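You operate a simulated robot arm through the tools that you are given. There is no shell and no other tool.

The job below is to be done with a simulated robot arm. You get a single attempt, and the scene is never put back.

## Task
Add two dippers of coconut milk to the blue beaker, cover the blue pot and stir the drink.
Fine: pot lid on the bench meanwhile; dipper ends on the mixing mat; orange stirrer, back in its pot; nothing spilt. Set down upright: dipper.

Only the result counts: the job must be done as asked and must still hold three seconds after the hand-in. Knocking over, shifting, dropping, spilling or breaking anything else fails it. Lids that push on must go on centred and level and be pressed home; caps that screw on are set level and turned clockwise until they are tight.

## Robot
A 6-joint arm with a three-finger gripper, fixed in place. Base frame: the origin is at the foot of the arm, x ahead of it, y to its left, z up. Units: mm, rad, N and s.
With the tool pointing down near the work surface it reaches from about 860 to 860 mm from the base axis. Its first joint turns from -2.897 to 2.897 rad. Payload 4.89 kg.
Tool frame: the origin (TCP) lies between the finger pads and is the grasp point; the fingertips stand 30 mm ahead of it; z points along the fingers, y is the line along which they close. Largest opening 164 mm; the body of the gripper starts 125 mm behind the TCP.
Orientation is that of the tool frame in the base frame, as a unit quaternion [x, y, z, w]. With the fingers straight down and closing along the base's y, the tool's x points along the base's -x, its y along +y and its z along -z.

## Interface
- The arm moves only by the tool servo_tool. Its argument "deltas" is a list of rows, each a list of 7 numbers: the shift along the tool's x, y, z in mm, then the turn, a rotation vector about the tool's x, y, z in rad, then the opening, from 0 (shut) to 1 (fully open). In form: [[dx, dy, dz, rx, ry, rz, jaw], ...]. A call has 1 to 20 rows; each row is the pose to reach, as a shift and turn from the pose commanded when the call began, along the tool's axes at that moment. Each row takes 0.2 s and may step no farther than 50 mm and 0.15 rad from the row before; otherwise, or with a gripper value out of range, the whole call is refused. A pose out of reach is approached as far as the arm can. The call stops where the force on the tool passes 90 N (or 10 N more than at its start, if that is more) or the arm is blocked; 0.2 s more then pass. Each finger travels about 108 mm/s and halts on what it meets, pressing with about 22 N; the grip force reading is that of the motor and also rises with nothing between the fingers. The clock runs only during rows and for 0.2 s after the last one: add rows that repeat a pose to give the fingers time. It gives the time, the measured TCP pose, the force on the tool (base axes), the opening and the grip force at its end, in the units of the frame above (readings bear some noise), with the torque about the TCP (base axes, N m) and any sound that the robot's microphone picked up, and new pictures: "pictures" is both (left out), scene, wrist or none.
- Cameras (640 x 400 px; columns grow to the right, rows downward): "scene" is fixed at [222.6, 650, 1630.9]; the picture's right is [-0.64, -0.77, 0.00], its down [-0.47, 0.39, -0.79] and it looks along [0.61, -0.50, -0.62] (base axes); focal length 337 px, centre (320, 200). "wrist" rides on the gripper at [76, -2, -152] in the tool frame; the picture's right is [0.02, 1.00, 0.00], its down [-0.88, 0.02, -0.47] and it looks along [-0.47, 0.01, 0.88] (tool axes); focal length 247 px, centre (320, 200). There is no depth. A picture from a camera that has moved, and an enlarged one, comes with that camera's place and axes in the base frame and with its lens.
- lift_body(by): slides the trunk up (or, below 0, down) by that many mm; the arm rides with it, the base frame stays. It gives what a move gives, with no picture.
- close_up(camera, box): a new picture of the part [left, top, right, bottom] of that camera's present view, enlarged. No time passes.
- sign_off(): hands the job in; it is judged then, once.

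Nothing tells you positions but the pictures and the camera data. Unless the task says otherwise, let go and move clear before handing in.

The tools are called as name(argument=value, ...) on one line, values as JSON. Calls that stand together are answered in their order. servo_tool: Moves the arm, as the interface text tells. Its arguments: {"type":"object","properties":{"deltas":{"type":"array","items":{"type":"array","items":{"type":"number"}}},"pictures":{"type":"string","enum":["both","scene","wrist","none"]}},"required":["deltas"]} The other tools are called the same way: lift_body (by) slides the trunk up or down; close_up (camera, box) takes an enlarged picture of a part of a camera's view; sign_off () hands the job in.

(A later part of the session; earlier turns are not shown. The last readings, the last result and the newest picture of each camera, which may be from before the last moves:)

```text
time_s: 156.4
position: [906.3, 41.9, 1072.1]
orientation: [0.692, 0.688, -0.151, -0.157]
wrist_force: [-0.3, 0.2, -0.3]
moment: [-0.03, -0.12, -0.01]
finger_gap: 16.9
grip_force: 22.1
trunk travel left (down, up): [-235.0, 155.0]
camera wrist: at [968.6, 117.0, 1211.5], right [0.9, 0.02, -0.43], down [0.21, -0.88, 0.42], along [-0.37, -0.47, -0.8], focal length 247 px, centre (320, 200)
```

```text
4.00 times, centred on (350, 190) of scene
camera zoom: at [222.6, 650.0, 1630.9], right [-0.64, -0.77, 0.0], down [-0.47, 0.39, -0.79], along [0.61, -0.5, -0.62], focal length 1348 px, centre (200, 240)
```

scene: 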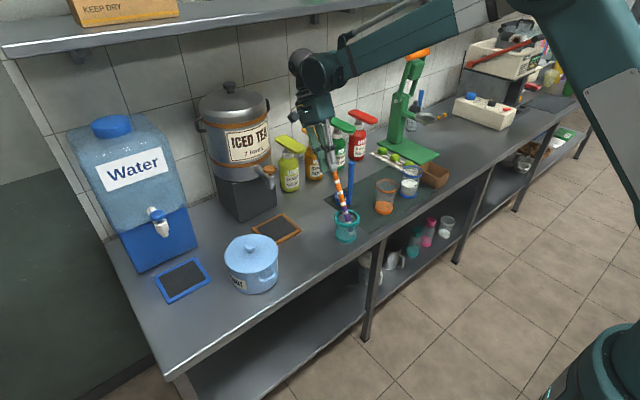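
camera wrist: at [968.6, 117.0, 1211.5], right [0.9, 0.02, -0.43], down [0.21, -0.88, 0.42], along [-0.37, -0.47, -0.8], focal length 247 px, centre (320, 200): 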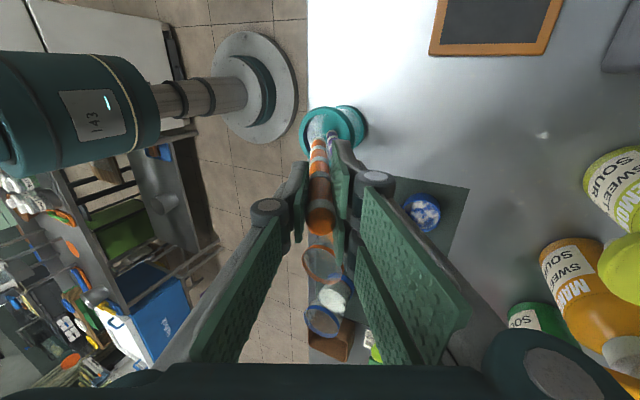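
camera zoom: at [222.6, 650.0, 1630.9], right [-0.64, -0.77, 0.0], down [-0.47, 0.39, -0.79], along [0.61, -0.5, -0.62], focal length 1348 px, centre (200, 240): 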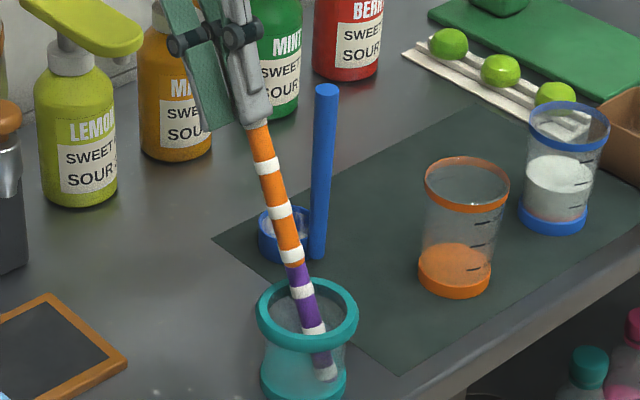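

The orange stirrer is out and purple stays in its pot. I'll lift away and bring it upright.

servo_tool(deltas=[[10, -6.5, -13.5, 0, 0, 0, 0], [20, -12.9, -27.1, 0, 0, 0, 0], [20, -35, -38.7, -0.11, 0, 0, 0], [20, -61.7, -48.2, -0.22, 0, 0, 0], [20, -88.4, -57.6, -0.33, 0, 0, 0], [20, -112.9, -62.5, -0.443, 0, 0, 0], [20, -125, -62.3, -0.443, 0, 0, 0], [20, -125, -62.3, -0.443, 0, 0, 0]])

close_up(camera="scene", box=[300, 100, 420, 250])

```text
time_s: 158.2
position: [820.1, 60.1, 1180.6]
orientation: [0.709, 0.705, 0.004, 0.0]
wrist_force: [-1.0, -0.5, -0.6]
moment: [0.0, -0.12, 0.02]
finger_gap: 16.9
grip_force: 21.5
trunk travel left (down, up): [-235.0, 155.0]
camera wrist: at [818.1, 135.3, 1334.1], right [1.0, 0.01, 0.0], down [0.01, -0.88, 0.47], along [0.01, -0.47, -0.88], focal length 247 px, centre (320, 200)
```

scene: 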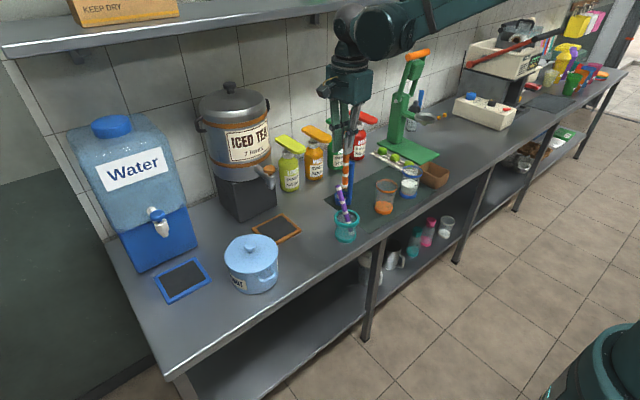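
wrist: 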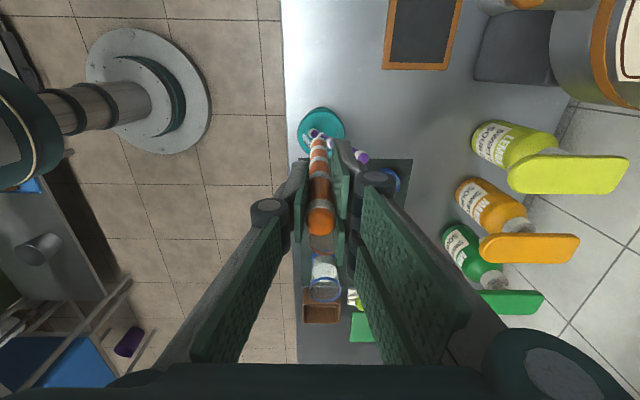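

```text
2.67 times, centred on (360, 175) of scene
camera zoom: at [222.6, 650.0, 1630.9], right [-0.64, -0.77, 0.0], down [-0.47, 0.39, -0.79], along [0.61, -0.5, -0.62], focal length 898 px, centre (213, 267)
```

zoom: 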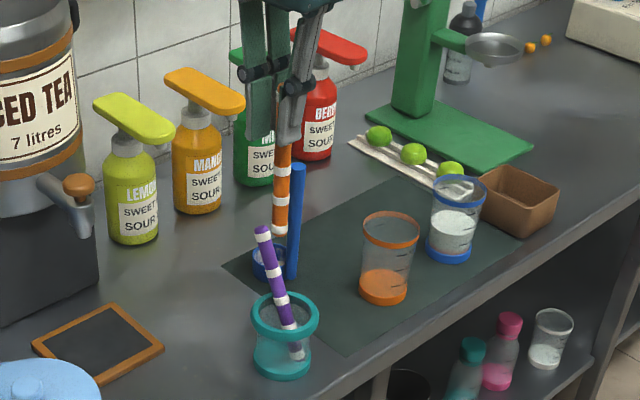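

The stirrer is upright. I'll carry it over the blue beaker.

servo_tool(deltas=[[-40, 2, 0, 0, 0, 0, 0], [-85, 5, 0, 0, 0, 0, 0], [-130, 8, 0, 0, 0, 0, 0], [-175, 11, 0, 0, 0, 0, 0], [-220, 14, 0, 0, 0, 0, 0], [-265, 17, 0, 0, 0, 0, 0], [-310, 20, 0, 0, 0, 0, 0], [-350, 21, 0, 0, 0, 0, 0], [-387, 21, 0, 0, 0, 0, 0], [-387, 21, 0, 0, 0, 0, 0]])

close_up(camera="wrist", box=[240, 80, 400, 280])

close_up(camera="scene", box=[360, 90, 460, 220])

```text
time_s: 160.4
position: [840.2, -326.1, 1178.8]
orientation: [0.71, 0.705, 0.003, -0.001]
wrist_force: [0.0, -0.8, -0.8]
moment: [0.14, -0.02, -0.06]
finger_gap: 16.7
grip_force: 21.6
trunk travel left (down, up): [-235.0, 155.0]
camera wrist: at [837.0, -251.1, 1332.0], right [1.0, 0.01, 0.0], down [0.01, -0.88, 0.47], along [0.01, -0.47, -0.88], focal length 247 px, centre (320, 200)
```

scene: 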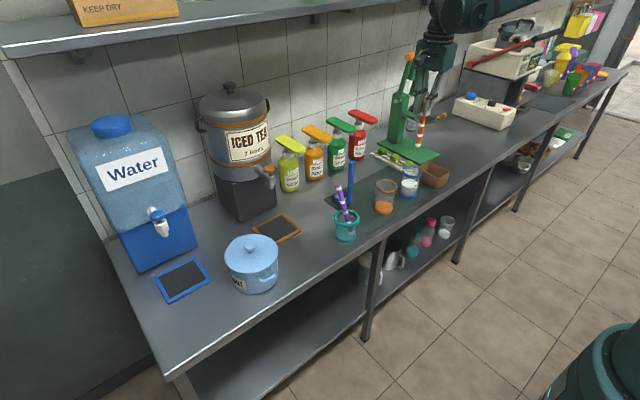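
wrist: 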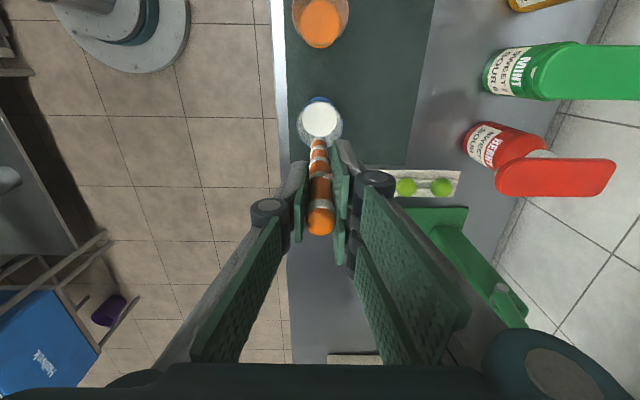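

```text
2.00 times, centred on (320, 180) of wrist
camera zoom: at [837.0, -251.1, 1332.0], right [1.0, 0.01, 0.0], down [0.01, -0.88, 0.47], along [0.01, -0.47, -0.88], focal length 494 px, centre (320, 240)
```

zoom: 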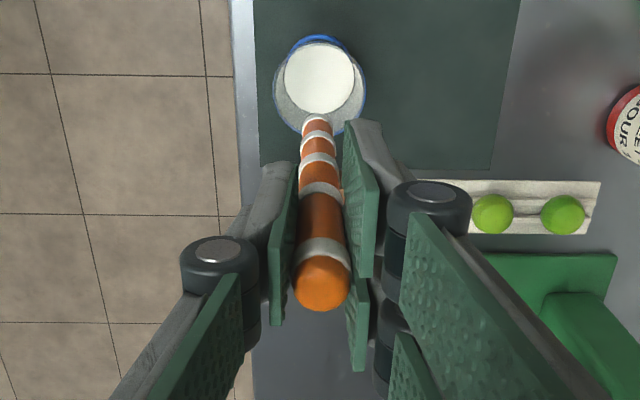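

```text
3.08 times, centred on (410, 155) of scene
camera zoom: at [222.6, 650.0, 1630.9], right [-0.64, -0.77, 0.0], down [-0.47, 0.39, -0.79], along [0.61, -0.5, -0.62], focal length 1037 px, centre (43, 338)
```

zoom: 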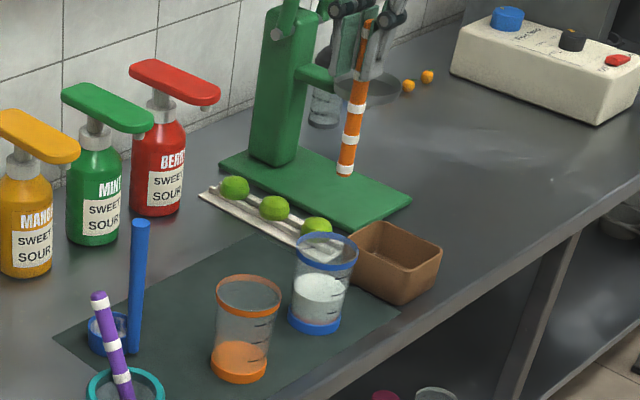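

The stirrer tip is over the beaker's centre. I'll lower it straight in, slowing at the liquid.

servo_tool(deltas=[[0, 0, 40, 0, 0, 0, 0], [0, 0, 80, 0, 0, 0, 0], [0, 0, 105, 0, 0, 0, 0], [0, 0, 125, 0, 0, 0, 0], [0, 0, 142, 0, 0, 0, 0], [0, 0, 155, 0, 0, 0, 0], [0, 0, 165, 0, 0, 0, 0], [0, 0, 172, 0, 0, 0, 0], [0, 0, 178, 0, 0, 0, 0], [0, 0, 178, 0, 0, 0, 0]])

close_up(camera="wrist", box=[240, 60, 400, 260])

close_up(camera="scene", box=[370, 110, 450, 220])

```text
time_s: 162.6
position: [840.9, -323.9, 1001.5]
orientation: [0.709, 0.705, 0.003, -0.001]
wrist_force: [-0.2, 0.6, -1.2]
moment: [0.01, 0.01, 0.0]
finger_gap: 16.7
grip_force: 22.0
trunk travel left (down, up): [-235.0, 155.0]
camera wrist: at [837.4, -248.7, 1153.8], right [1.0, 0.01, 0.0], down [0.01, -0.88, 0.47], along [0.01, -0.47, -0.88], focal length 247 px, centre (320, 200)
```

scene: 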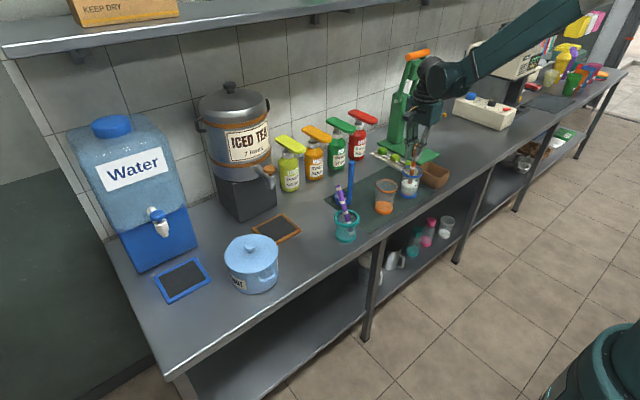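
wrist: 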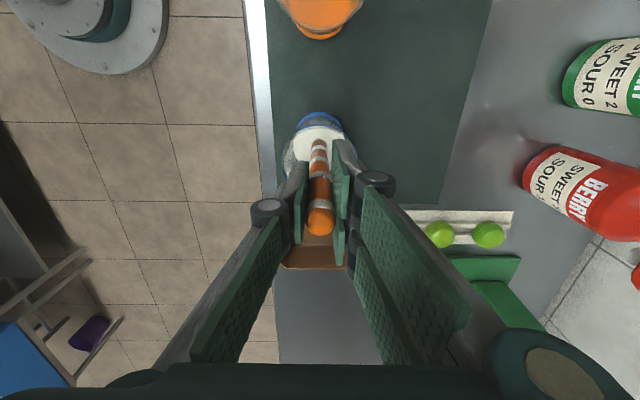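

```text
2.00 times, centred on (320, 160) of wrist
camera zoom: at [837.4, -248.7, 1153.8], right [1.0, 0.01, 0.0], down [0.01, -0.88, 0.47], along [0.01, -0.47, -0.88], focal length 494 px, centre (320, 280)
```

zoom: 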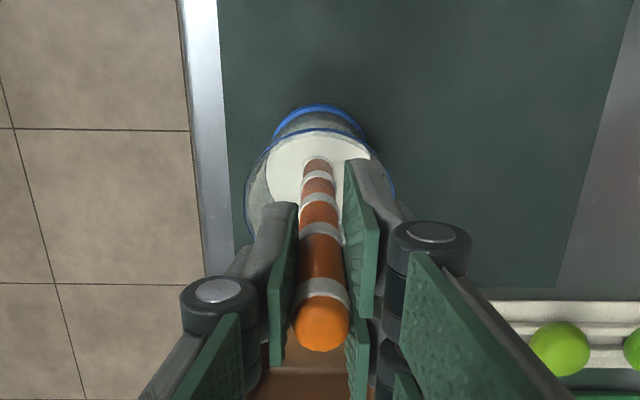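

```text
3.64 times, centred on (410, 165) of scene
camera zoom: at [222.6, 650.0, 1630.9], right [-0.64, -0.77, 0.0], down [-0.47, 0.39, -0.79], along [0.61, -0.5, -0.62], focal length 1225 px, centre (-7, 327)
```

zoom: 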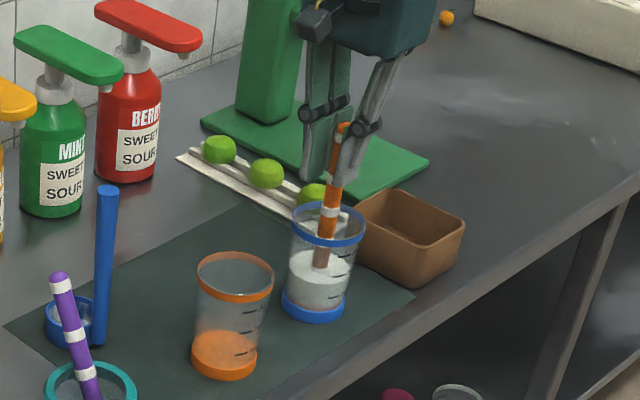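

The stirrer is in the drink. I'll lower a bit more and stir in circles of about 13 mm radius, staying clear of the glass.

servo_tool(deltas=[[-2, 0, 6, 0, 0, 0, 0], [-2, 0, 12, 0, 0, 0, 0], [5, 0, 12, 0, 0, 0, 0], [11, 0, 12, 0, 0, 0, 0], [7.2, 9.2, 12, 0, 0, 0, 0], [-2, 13, 12, 0, 0, 0, 0], [-11.2, 9.2, 12, 0, 0, 0, 0], [-15, 0, 12, 0, 0, 0, 0], [-11.2, -9.2, 12, 0, 0, 0, 0], [-2, -13, 12, 0, 0, 0, 0], [7.2, -9.2, 12, 0, 0, 0, 0], [11, 0, 12, 0, 0, 0, 0], [7.2, 9.2, 12, 0, 0, 0, 0], [-2, 13, 12, 0, 0, 0, 0], [-11.2, 9.2, 12, 0, 0, 0, 0], [-15, 0, 12, 0, 0, 0, 0], [-11.2, -9.2, 12, 0, 0, 0, 0], [-2, -13, 12, 0, 0, 0, 0], [7.2, -9.2, 12, 0, 0, 0, 0], [11, 0, 12, 0, 0, 0, 0]])

close_up(camera="scene", box=[370, 130, 450, 220])

close_up(camera="wrist", box=[240, 60, 400, 260])

```text
time_s: 166.8
position: [839.5, -313.4, 989.0]
orientation: [0.709, 0.705, 0.003, -0.001]
wrist_force: [-0.7, -0.1, -0.5]
moment: [-0.05, -0.06, -0.04]
finger_gap: 16.8
grip_force: 22.0
trunk travel left (down, up): [-235.0, 155.0]
camera wrist: at [837.0, -238.4, 1142.1], right [1.0, 0.01, 0.0], down [0.01, -0.88, 0.47], along [0.01, -0.47, -0.88], focal length 247 px, centre (320, 200)
```

scene: 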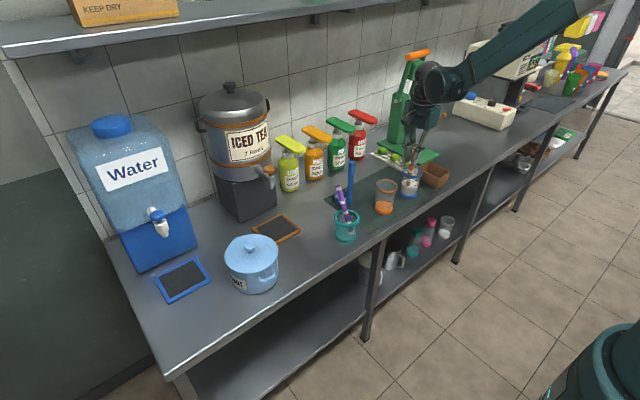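
wrist: 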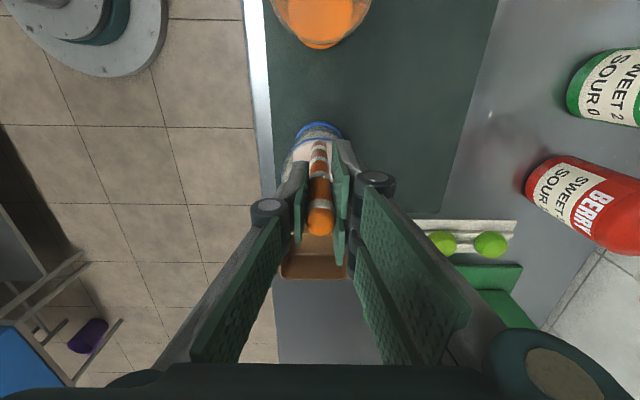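

```text
4.44 times, centred on (410, 175) of scene
camera zoom: at [222.6, 650.0, 1630.9], right [-0.64, -0.77, 0.0], down [-0.47, 0.39, -0.79], along [0.61, -0.5, -0.62], focal length 1497 px, centre (-80, 311)
```

zoom: 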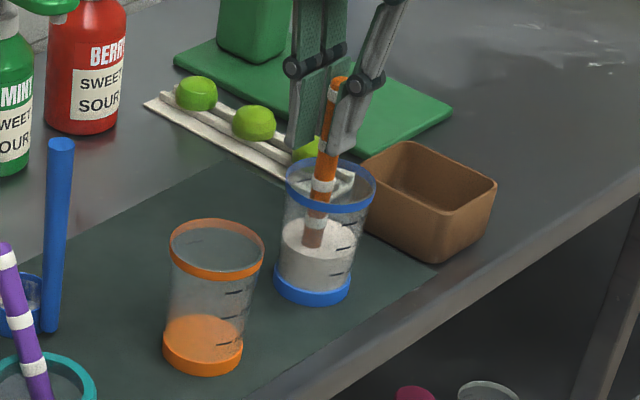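

```text
2.00 times, centred on (320, 160) of wrist
camera zoom: at [837.0, -238.4, 1142.1], right [1.0, 0.01, 0.0], down [0.01, -0.88, 0.47], along [0.01, -0.47, -0.88], focal length 494 px, centre (320, 280)
```

zoom: 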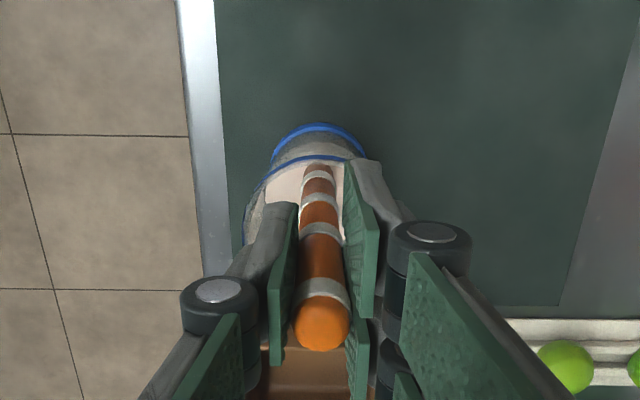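

The drink is turning pinkish as it mixes. I'll keep stirring for several more turns.

servo_tool(deltas=[[-3.8, 9.2, 2, 0, 0, 0, 0], [-13, 13, 4, 0, 0, 0, 0], [-22.2, 9.2, 4, 0, 0, 0, 0], [-26, 0, 4, 0, 0, 0, 0], [-22.2, -9.2, 4, 0, 0, 0, 0], [-13, -13, 4, 0, 0, 0, 0], [-3.8, -9.2, 4, 0, 0, 0, 0], [0, 0, 4, 0, 0, 0, 0], [-3.8, 9.2, 4, 0, 0, 0, 0], [-13, 13, 4, 0, 0, 0, 0], [-22.2, 9.2, 4, 0, 0, 0, 0], [-26, 0, 4, 0, 0, 0, 0], [-22.2, -9.2, 4, 0, 0, 0, 0], [-13, -13, 4, 0, 0, 0, 0], [-3.8, -9.2, 4, 0, 0, 0, 0], [0, 0, 4, 0, 0, 0, 0], [-3.8, 9.2, 4, 0, 0, 0, 0], [-13, 13, 4, 0, 0, 0, 0], [-22.2, 9.2, 4, 0, 0, 0, 0], [-26, 0, 4, 0, 0, 0, 0]], pictures="none")

close_up(camera="scene", box=[370, 130, 450, 220])

```text
time_s: 171.0
position: [840.5, -338.3, 985.1]
orientation: [0.709, 0.705, 0.003, -0.001]
wrist_force: [1.2, -1.1, -0.4]
moment: [0.0, 0.11, 0.01]
finger_gap: 16.7
grip_force: 22.2
trunk travel left (down, up): [-235.0, 155.0]
```

```text
4.44 times, centred on (410, 175) of scene
camera zoom: at [222.6, 650.0, 1630.9], right [-0.64, -0.77, 0.0], down [-0.47, 0.39, -0.79], along [0.61, -0.5, -0.62], focal length 1497 px, centre (-80, 311)
```

zoom: 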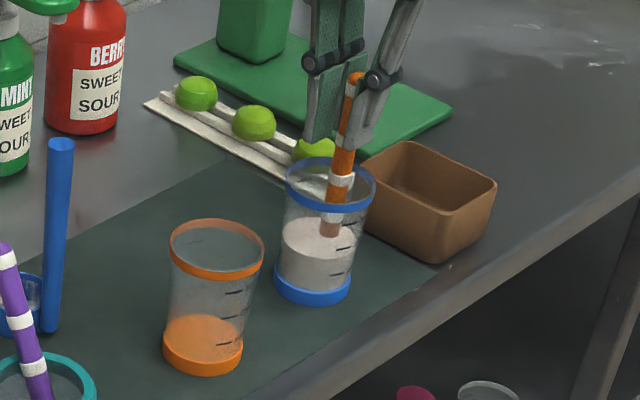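

servo_tool(deltas=[[3.8, -9.2, 0, 0, 0, 0, 0], [13, -13, 0, 0, 0, 0, 0], [22.2, -9.2, 0, 0, 0, 0, 0], [26, 0, 0, 0, 0, 0, 0], [22.2, 9.2, 0, 0, 0, 0, 0], [13, 13, 0, 0, 0, 0, 0], [3.8, 9.2, 0, 0, 0, 0, 0], [0, 0, 0, 0, 0, 0, 0], [3.8, -9.2, 0, 0, 0, 0, 0], [13, -13, 0, 0, 0, 0, 0], [22.2, -9.2, 0, 0, 0, 0, 0], [26, 0, 0, 0, 0, 0, 0], [22.2, 9.2, 0, 0, 0, 0, 0], [13, 13, 0, 0, 0, 0, 0], [3.8, 9.2, 0, 0, 0, 0, 0], [0, 0, 0, 0, 0, 0, 0], [3.8, -9.2, 0, 0, 0, 0, 0], [13, -13, 0, 0, 0, 0, 0], [17, -6, 0, 0, 0, 0, 0], [13, 0, 0, 0, 0, 0, 0]])

close_up(camera="scene", box=[370, 130, 450, 220])

close_up(camera="wrist", box=[240, 60, 400, 260])

```text
time_s: 175.2
position: [840.8, -325.1, 985.5]
orientation: [0.709, 0.705, 0.003, -0.001]
wrist_force: [0.1, -0.1, 0.5]
moment: [-0.01, -0.05, 0.04]
finger_gap: 16.9
grip_force: 21.9
trunk travel left (down, up): [-235.0, 155.0]
camera wrist: at [837.3, -250.4, 1138.3], right [1.0, 0.01, 0.0], down [0.01, -0.88, 0.47], along [0.01, -0.47, -0.88], focal length 247 px, centre (320, 200)
```

scene: 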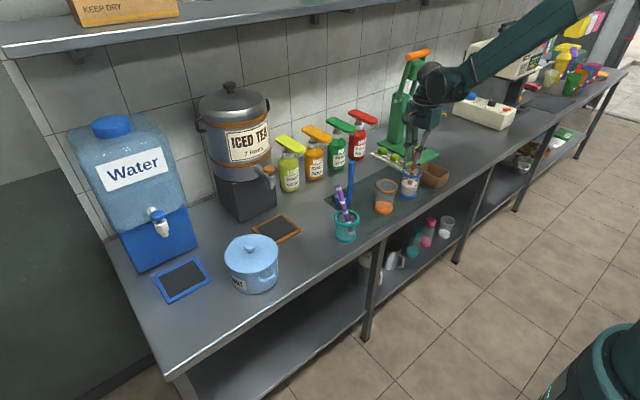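
wrist: 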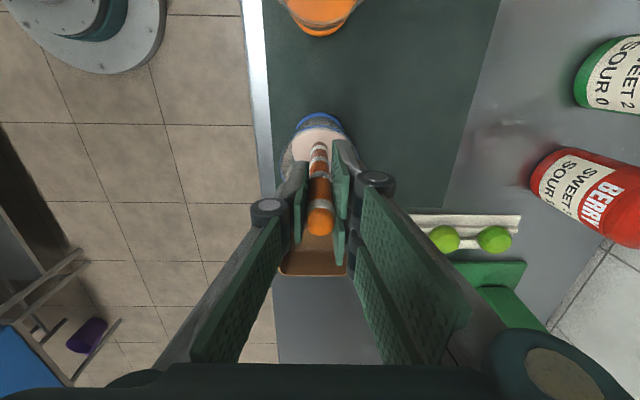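

```text
4.44 times, centred on (410, 175) of scene
camera zoom: at [222.6, 650.0, 1630.9], right [-0.64, -0.77, 0.0], down [-0.47, 0.39, -0.79], along [0.61, -0.5, -0.62], focal length 1497 px, centre (-80, 311)
```

zoom: 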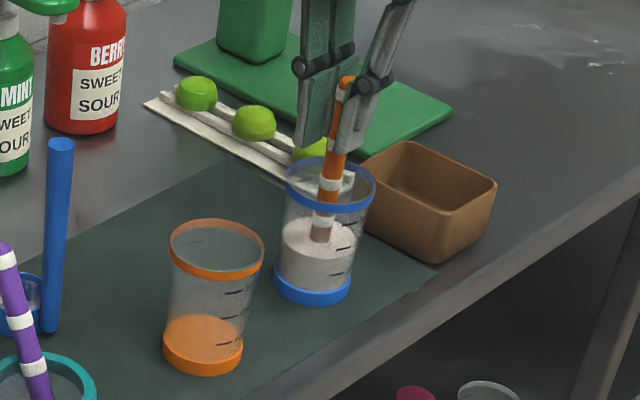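

```text
2.00 times, centred on (320, 160) of wrist
camera zoom: at [837.3, -250.4, 1138.3], right [1.0, 0.01, 0.0], down [0.01, -0.88, 0.47], along [0.01, -0.47, -0.88], focal length 494 px, centre (320, 280)
```

zoom: 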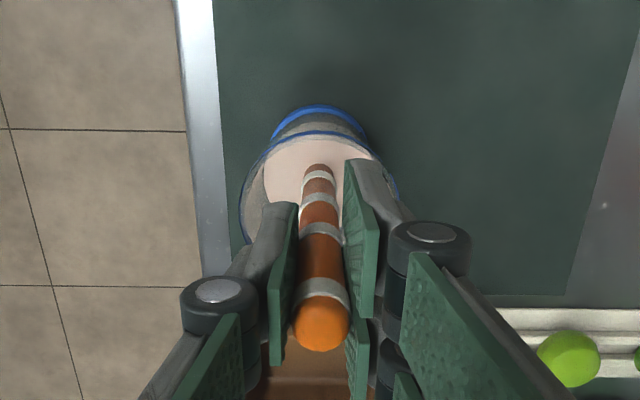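

The drink is evenly mixed. I'll lift the stirrer slowly, pausing inside the beaker to drip, then raise it clear.

servo_tool(deltas=[[0, 0, -10, 0, 0, 0, 0], [0, 0, -25, 0, 0, 0, 0], [0, 0, -42, 0, 0, 0, 0], [0, 0, -60, 0, 0, 0, 0], [0, 0, -60, 0, 0, 0, 0], [0, 0, -60, 0, 0, 0, 0], [0, 0, -60, 0, 0, 0, 0], [0, 0, -60, 0, 0, 0, 0], [0, 0, -60, 0, 0, 0, 0], [0, 0, -60, 0, 0, 0, 0], [0, 0, -75, 0, 0, 0, 0], [0, 0, -95, 0, 0, 0, 0], [0, 0, -120, 0, 0, 0, 0], [0, 0, -150, 0, 0, 0, 0], [0, 0, -180, 0, 0, 0, 0], [0, 0, -195, 0, 0, 0, 0], [0, 0, -195, 0, 0, 0, 0]])

close_up(camera="scene", box=[320, 180, 370, 245])

close_up(camera="scene", box=[370, 100, 450, 220])

```text
time_s: 178.8
position: [838.3, -327.8, 1179.4]
orientation: [0.709, 0.705, 0.003, 0.0]
wrist_force: [-0.4, -0.4, -0.5]
moment: [-0.01, -0.07, 0.0]
finger_gap: 16.7
grip_force: 22.3
trunk travel left (down, up): [-235.0, 155.0]
camera wrist: at [835.8, -252.6, 1332.2], right [1.0, 0.01, 0.0], down [0.01, -0.88, 0.47], along [0.01, -0.47, -0.88], focal length 247 px, centre (320, 200)
```

scene: 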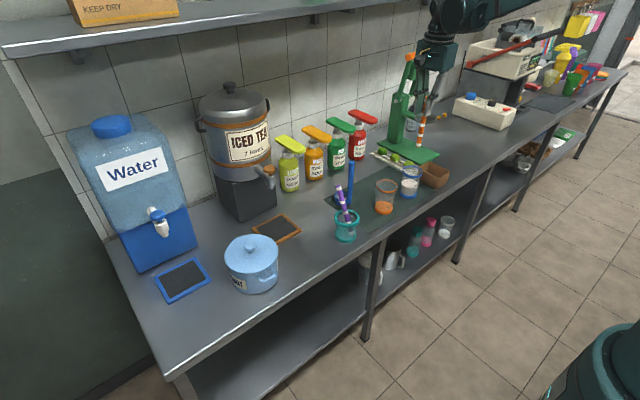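
wrist: 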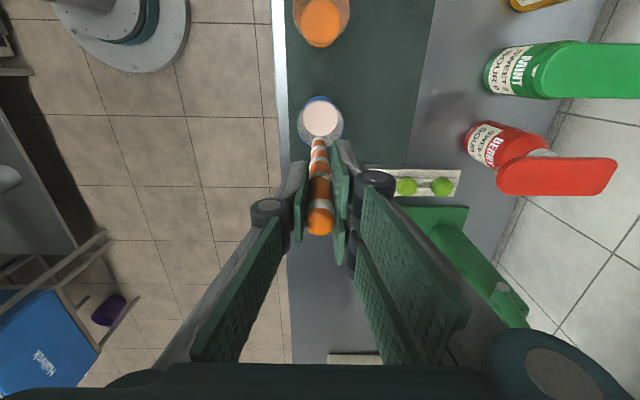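

```text
6.15 times, centred on (345, 212) of scene
camera zoom: at [222.6, 650.0, 1630.9], right [-0.64, -0.77, 0.0], down [-0.47, 0.39, -0.79], along [0.61, -0.5, -0.62], focal length 2073 px, centre (166, 123)
```

zoom: 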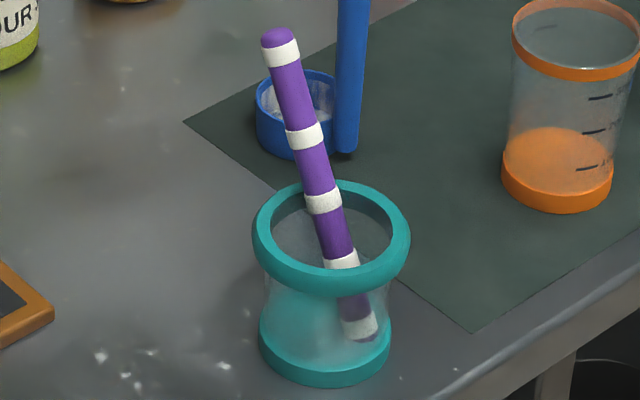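

```text
3.33 times, centred on (410, 160) of scene
camera zoom: at [222.6, 650.0, 1630.9], right [-0.64, -0.77, 0.0], down [-0.47, 0.39, -0.79], along [0.61, -0.5, -0.62], focal length 1123 px, centre (20, 333)
```

zoom: 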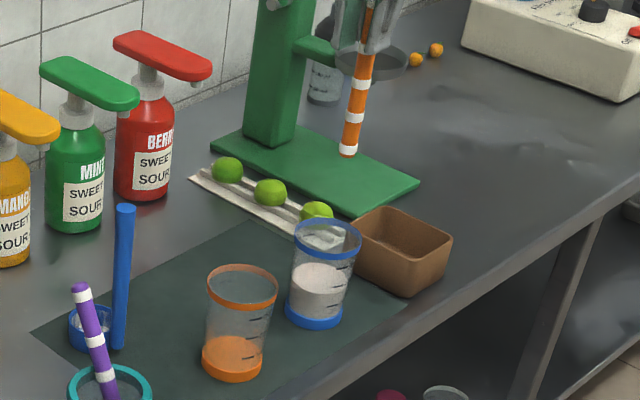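

The beaker looks evenly mixed and nothing dripped. I'll go back over towards the stirrer pot.

servo_tool(deltas=[[40, -2, 0, 0, 0, 0, 0], [85, -4, 0, 0, 0, 0, 0], [130, -6, 0, 0, 0, 0, 0], [175, -9, 0, 0, 0, 0, 0], [220, -12, 0, 0, 0, 0, 0], [265, -15, 0, 0, 0, 0, 0], [310, -18, 0, 0, 0, 0, 0], [355, -18, 0, 0, 0, 0, 0], [390, -18, 0, 0, 0, 0, 0], [390, -18, 0, 0, 0, 0, 0]])

close_up(camera="wrist", box=[250, 80, 390, 260])

```text
time_s: 181.0
position: [825.1, 66.9, 1181.6]
orientation: [0.71, 0.704, 0.003, -0.001]
wrist_force: [0.2, 0.2, -0.4]
moment: [-0.12, 0.01, -0.01]
finger_gap: 16.6
grip_force: 22.6
trunk travel left (down, up): [-235.0, 155.0]
camera wrist: at [822.5, 140.9, 1334.6], right [1.0, 0.02, 0.0], down [0.01, -0.88, 0.47], along [0.01, -0.47, -0.88], focal length 247 px, centre (320, 200)
```

scene: 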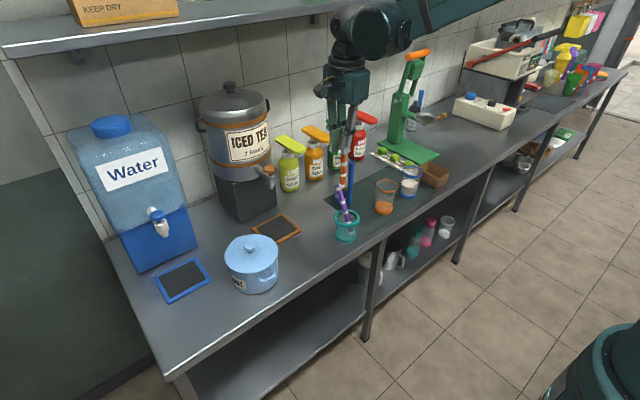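
wrist: 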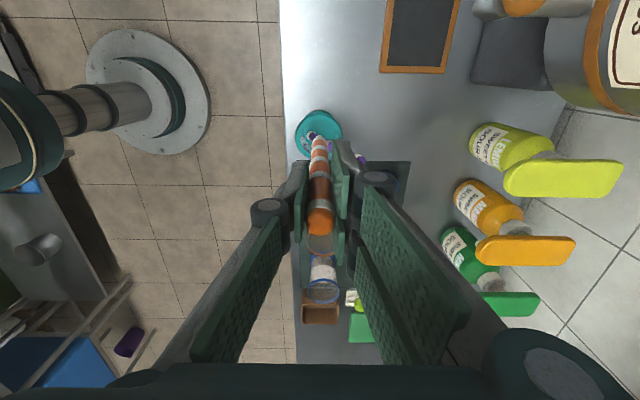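

```text
2.22 times, centred on (320, 170) of wrist
camera zoom: at [822.5, 140.9, 1334.6], right [1.0, 0.02, 0.0], down [0.01, -0.88, 0.47], along [0.01, -0.47, -0.88], focal length 549 px, centre (320, 267)
```

zoom: 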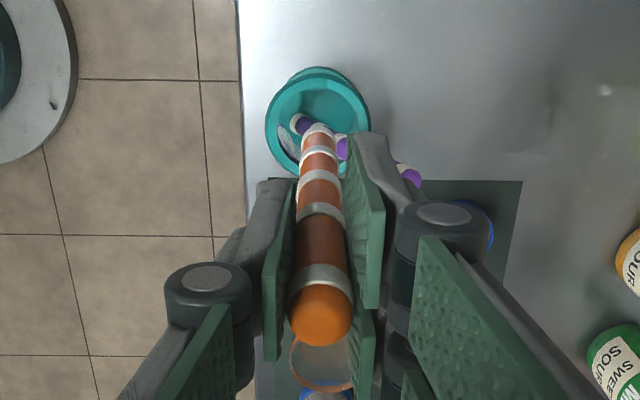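

The pot's centre is about (824,26), with purple lying along y≈16 to 21. I'll tilt the stirrer again and line it up on the free side at y≈41, with its tip just above the rim.

servo_tool(deltas=[[0, 20, 20, 0.11, 0, 0, 0], [0, 40, 45, 0.22, 0, 0, 0], [-2, 60, 70, 0.33, 0, 0, 0], [-5, 80, 95, 0.44, 0, 0, 0], [-12, 86, 115, 0.44, 0, 0, 0], [-20.5, 92, 140, 0.44, 0, 0, 0], [-20.5, 92, 140, 0.44, 0, 0, 0]])

close_up(camera="wrist", box=[250, 80, 390, 260])

close_up(camera="scene", box=[315, 150, 375, 245])

```text
time_s: 182.6
position: [916.6, 41.6, 1042.2]
orientation: [0.692, 0.688, -0.15, -0.157]
wrist_force: [0.4, 0.0, -0.2]
moment: [0.0, -0.01, 0.02]
finger_gap: 16.9
grip_force: 22.1
trunk travel left (down, up): [-235.0, 155.0]
camera wrist: at [979.0, 117.2, 1181.3], right [0.91, 0.02, -0.42], down [0.21, -0.88, 0.42], along [-0.37, -0.47, -0.8], focal length 247 px, centre (320, 200)
```

scene: 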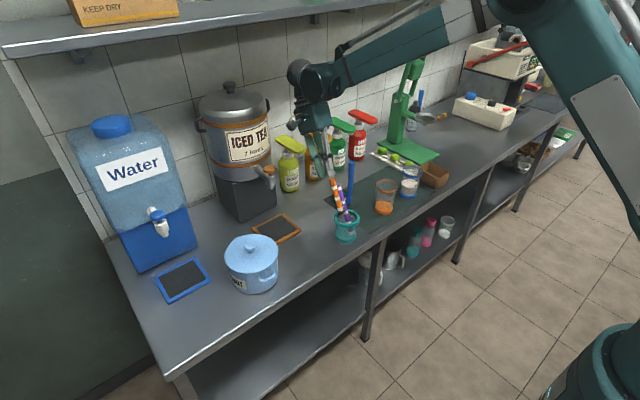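
wrist: 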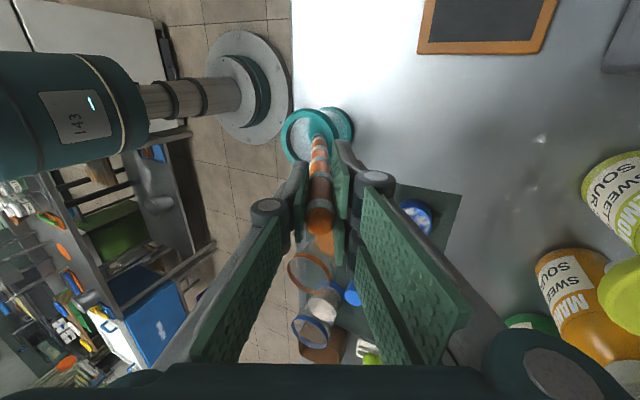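

```text
2.22 times, centred on (320, 170) of wrist
camera zoom: at [979.0, 117.2, 1181.3], right [0.91, 0.02, -0.42], down [0.21, -0.88, 0.42], along [-0.37, -0.47, -0.8], focal length 549 px, centre (320, 267)
```

zoom: 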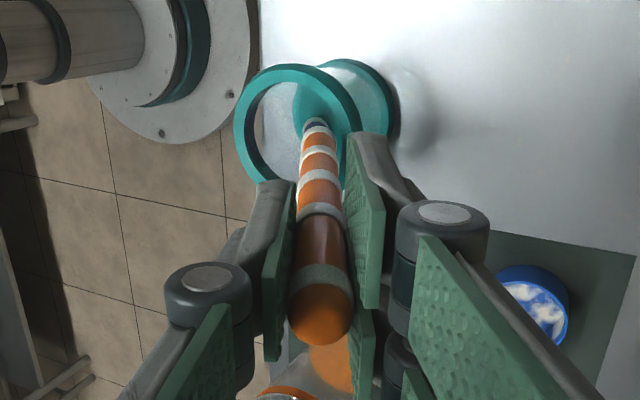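

```text
4.21 times, centred on (345, 198) of scene
camera zoom: at [222.6, 650.0, 1630.9], right [-0.64, -0.77, 0.0], down [-0.47, 0.39, -0.79], along [0.61, -0.5, -0.62], focal length 1419 px, centre (215, 210)
```

zoom: 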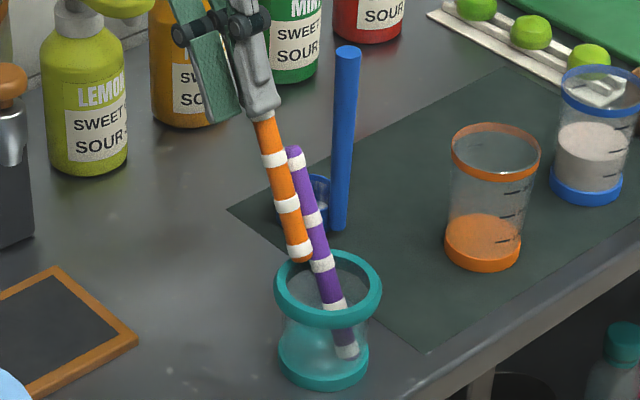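

I'll shift 5 mm away from the purple stick, then slide the stirrer down along its axis.

servo_tool(deltas=[[5, 0, 0, 0, 0, 0, 0], [5, 0, 10, 0, 0, 0, 0], [5, 0, 22, 0, 0, 0, 0], [5, 0, 35, 0, 0, 0, 0], [5, 0, 48, 0, 0, 0, 0], [5, 0, 48, 0, 0, 0, 0]])

close_up(camera="wrist", box=[250, 80, 390, 260])

close_up(camera="scene", box=[315, 160, 375, 245])

```text
time_s: 184.0
position: [894.6, 49.1, 998.7]
orientation: [0.692, 0.688, -0.151, -0.155]
wrist_force: [-2.0, 0.3, 1.2]
moment: [0.02, -0.21, -0.03]
finger_gap: 16.7
grip_force: 22.1
trunk travel left (down, up): [-235.0, 155.0]
camera wrist: at [956.4, 123.0, 1138.2], right [0.91, 0.02, -0.42], down [0.21, -0.88, 0.42], along [-0.37, -0.47, -0.81], focal length 247 px, centre (320, 200)
```

scene: 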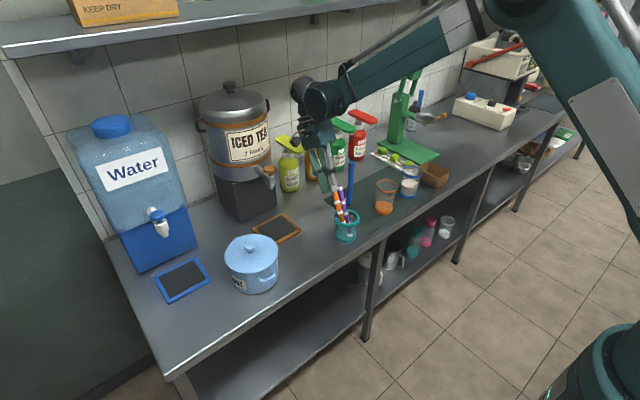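
wrist: 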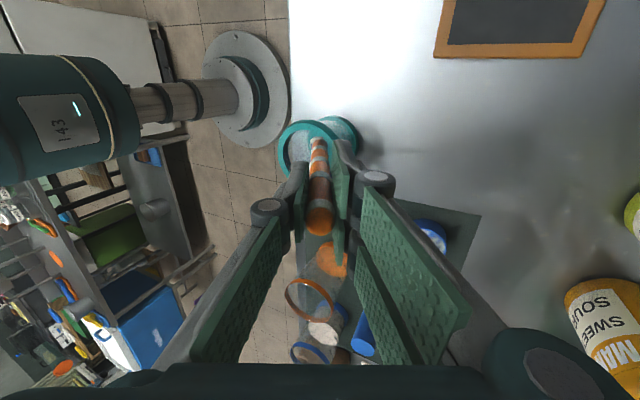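

```text
2.22 times, centred on (320, 170) of wrist
camera zoom: at [956.4, 123.0, 1138.2], right [0.91, 0.02, -0.42], down [0.21, -0.88, 0.42], along [-0.37, -0.47, -0.81], focal length 549 px, centre (320, 267)
```

zoom: 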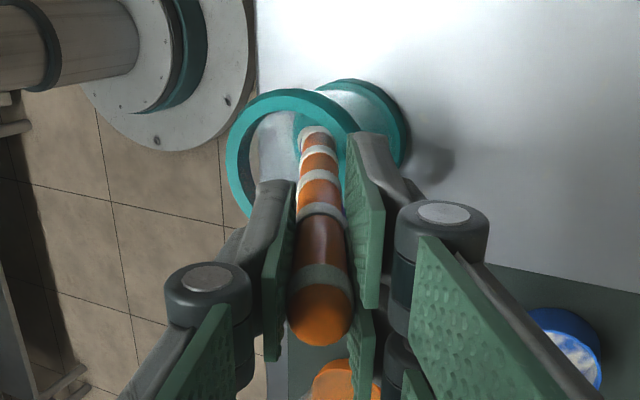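

```text
4.71 times, centred on (345, 202) of scene
camera zoom: at [222.6, 650.0, 1630.9], right [-0.64, -0.77, 0.0], down [-0.47, 0.39, -0.79], along [0.61, -0.5, -0.62], focal length 1586 px, centre (202, 188)
```

zoom: 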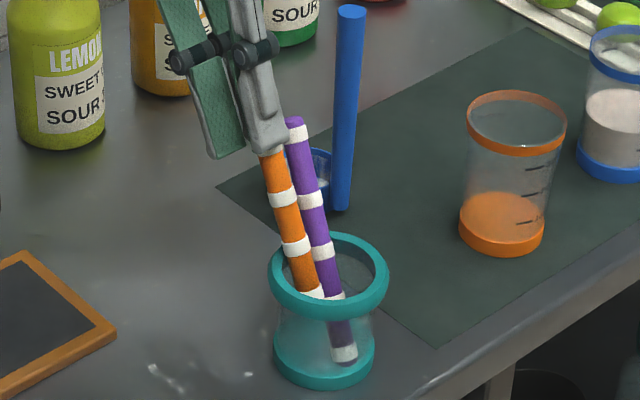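

The tip is inside the rim with almost no force. I'll continue down in smaller steps.

servo_tool(deltas=[[0, 0, 7, 0, 0, 0, 0], [0, 0, 14, 0, 0, 0, 0], [0, 0, 20, 0, 0, 0, 0], [0, 0, 20, 0, 0, 0, 0]])

close_up(camera="scene", box=[315, 160, 375, 245])

close_up(camera="wrist", box=[250, 80, 390, 260])

```text
time_s: 185.0
position: [887.4, 47.3, 980.4]
orientation: [0.692, 0.689, -0.151, -0.156]
wrist_force: [-0.4, 0.7, -0.1]
moment: [0.06, -0.02, -0.04]
finger_gap: 16.8
grip_force: 21.9
trunk travel left (down, up): [-235.0, 155.0]
camera wrist: at [949.4, 121.9, 1119.7], right [0.91, 0.02, -0.42], down [0.21, -0.88, 0.42], along [-0.37, -0.47, -0.8], focal length 247 px, centre (320, 200)
```

scene: 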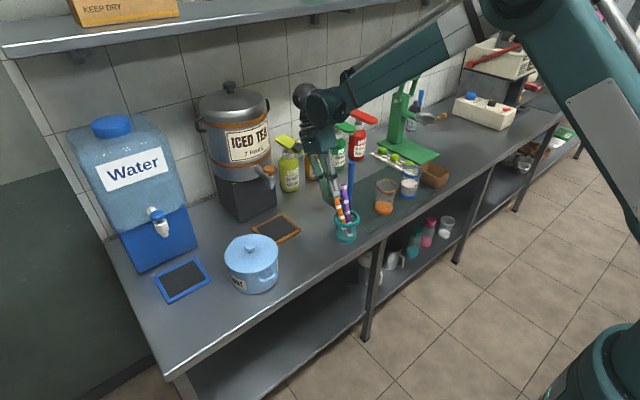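
wrist: 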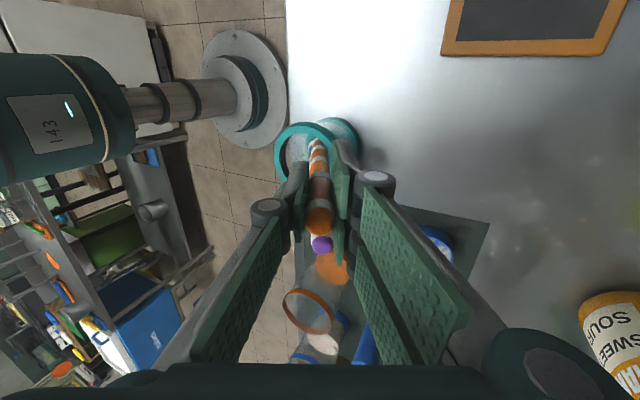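

```text
4.71 times, centred on (345, 202) of scene
camera zoom: at [222.6, 650.0, 1630.9], right [-0.64, -0.77, 0.0], down [-0.47, 0.39, -0.79], along [0.61, -0.5, -0.62], focal length 1586 px, centre (202, 188)
```

zoom: 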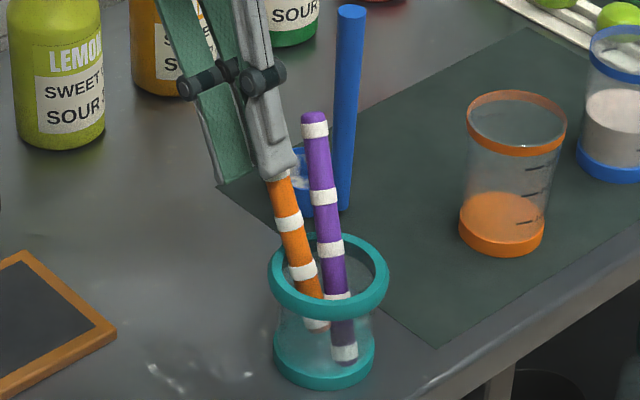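

```text
2.22 times, centred on (320, 170) of wrist
camera zoom: at [949.4, 121.9, 1119.7], right [0.91, 0.02, -0.42], down [0.21, -0.88, 0.42], along [-0.37, -0.47, -0.8], focal length 549 px, centre (320, 267)
```

zoom: 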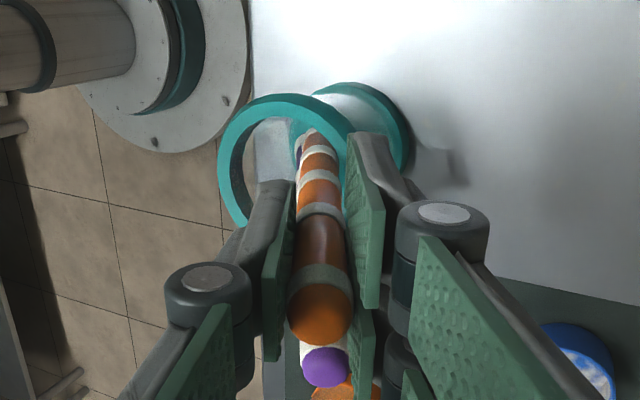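

Purple has rolled slightly sideways but stays in its pot. I'll continue gently towards the floor of the pot.

servo_tool(deltas=[[1, 0, 5, 0, 0, 0, 0], [1, 0, 10, 0, 0, 0, 0], [1, 0, 15, 0, 0, 0, 0], [1, 0, 15, 0, 0, 0, 0]])

close_up(camera="scene", box=[315, 160, 375, 245])

close_up(camera="wrist", box=[250, 80, 390, 260])

```text
time_s: 186.0
position: [880.6, 49.5, 966.3]
orientation: [0.692, 0.689, -0.151, -0.155]
wrist_force: [0.2, 0.6, 0.2]
moment: [0.08, -0.05, -0.03]
finger_gap: 16.7
grip_force: 21.8
trunk travel left (down, up): [-235.0, 155.0]
camera wrist: at [943.6, 124.3, 1106.6], right [0.91, 0.02, -0.42], down [0.21, -0.88, 0.42], along [-0.37, -0.47, -0.8], focal length 247 px, centre (320, 200)
```

scene: 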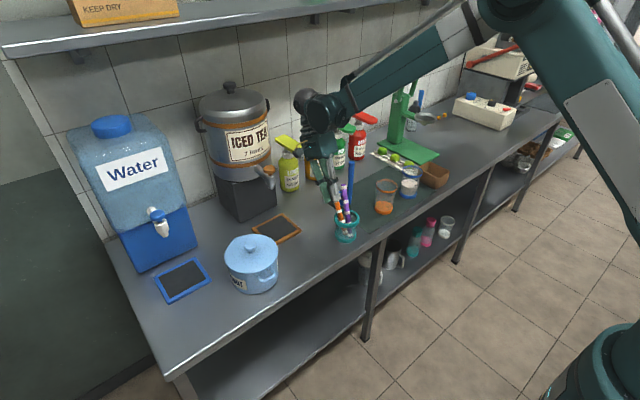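
wrist: 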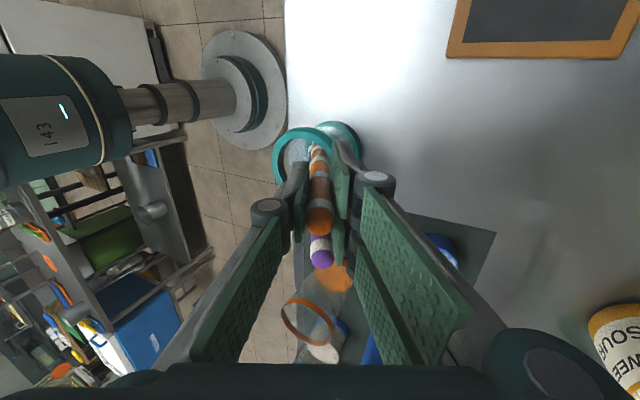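

```text
4.71 times, centred on (345, 202) of scene
camera zoom: at [222.6, 650.0, 1630.9], right [-0.64, -0.77, 0.0], down [-0.47, 0.39, -0.79], along [0.61, -0.5, -0.62], focal length 1586 px, centre (202, 188)
```

zoom: 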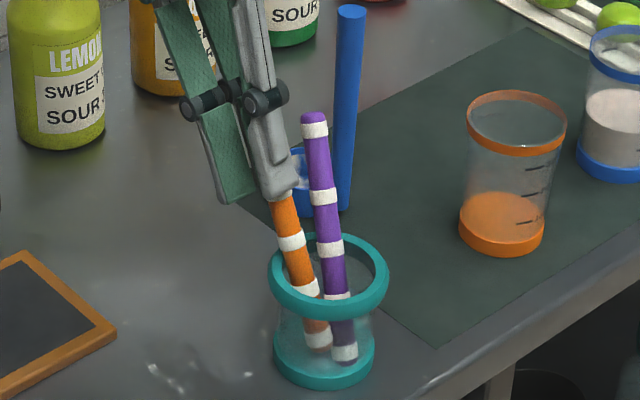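

```text
2.22 times, centred on (320, 170) of wrist
camera zoom: at [943.6, 124.3, 1106.6], right [0.91, 0.02, -0.42], down [0.21, -0.88, 0.42], along [-0.37, -0.47, -0.8], focal length 549 px, centre (320, 267)
```

zoom: 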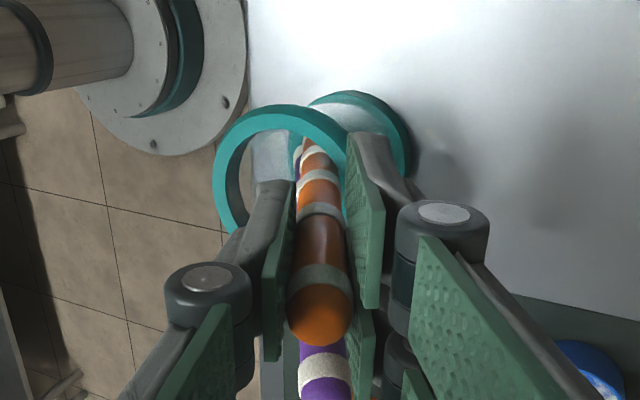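

servo_tool(deltas=[[0, 0, 3, 0, 0, 0, 0], [0, 0, 6, 0, 0, 0, 0]], pictures="none")

```text
time_s: 186.6
position: [878.0, 50.0, 962.2]
orientation: [0.691, 0.689, -0.151, -0.156]
wrist_force: [0.1, 0.7, 0.6]
moment: [0.08, 0.05, -0.05]
finger_gap: 16.7
grip_force: 22.4
trunk travel left (down, up): [-235.0, 155.0]
```

servo_tool(deltas=[[0, 0, 2, 0, 0, 0, 0], [0, 0, 4, 0, 0, 0, 0]], pictures="none")

```text
time_s: 187.2
position: [876.3, 50.7, 957.8]
orientation: [0.692, 0.688, -0.151, -0.155]
wrist_force: [-0.7, 0.3, -0.6]
moment: [0.06, -0.01, -0.03]
finger_gap: 16.9
grip_force: 22.1
trunk travel left (down, up): [-235.0, 155.0]
```

servo_tool(deltas=[[0, 0, 2, 0, 0, 0, 0], [0, 0, 4, 0, 0, 0, 0]], pictures="none")

close_up(camera="scene", box=[315, 160, 375, 245])

```text
time_s: 187.8
position: [875.0, 49.4, 954.1]
orientation: [0.693, 0.688, -0.151, -0.156]
wrist_force: [0.4, 1.2, 0.1]
moment: [0.0, 0.01, 0.04]
finger_gap: 16.7
grip_force: 22.1
trunk travel left (down, up): [-235.0, 155.0]
```

```text
4.71 times, centred on (345, 202) of scene
camera zoom: at [222.6, 650.0, 1630.9], right [-0.64, -0.77, 0.0], down [-0.47, 0.39, -0.79], along [0.61, -0.5, -0.62], focal length 1586 px, centre (202, 188)
```

zoom: 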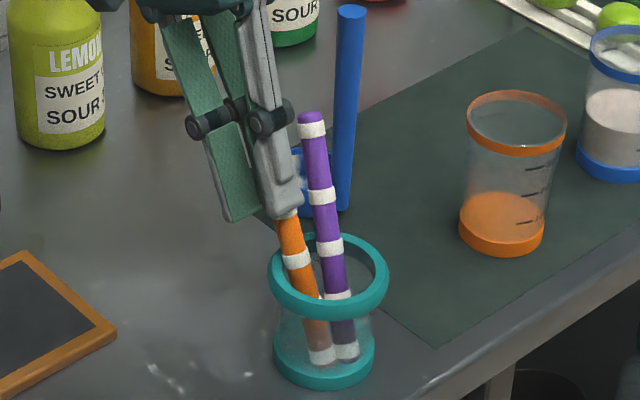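

servo_tool(deltas=[[0, 0, 1.5, 0, 0, 0, 0], [0, 0, 3, 0, 0, 0, 0]], pictures="none")

```text
time_s: 188.4
position: [873.6, 50.8, 953.5]
orientation: [0.693, 0.688, -0.151, -0.156]
wrist_force: [4.0, 1.2, 11.1]
moment: [0.02, -0.05, 0.01]
finger_gap: 16.8
grip_force: 22.0
trunk travel left (down, up): [-235.0, 155.0]
```

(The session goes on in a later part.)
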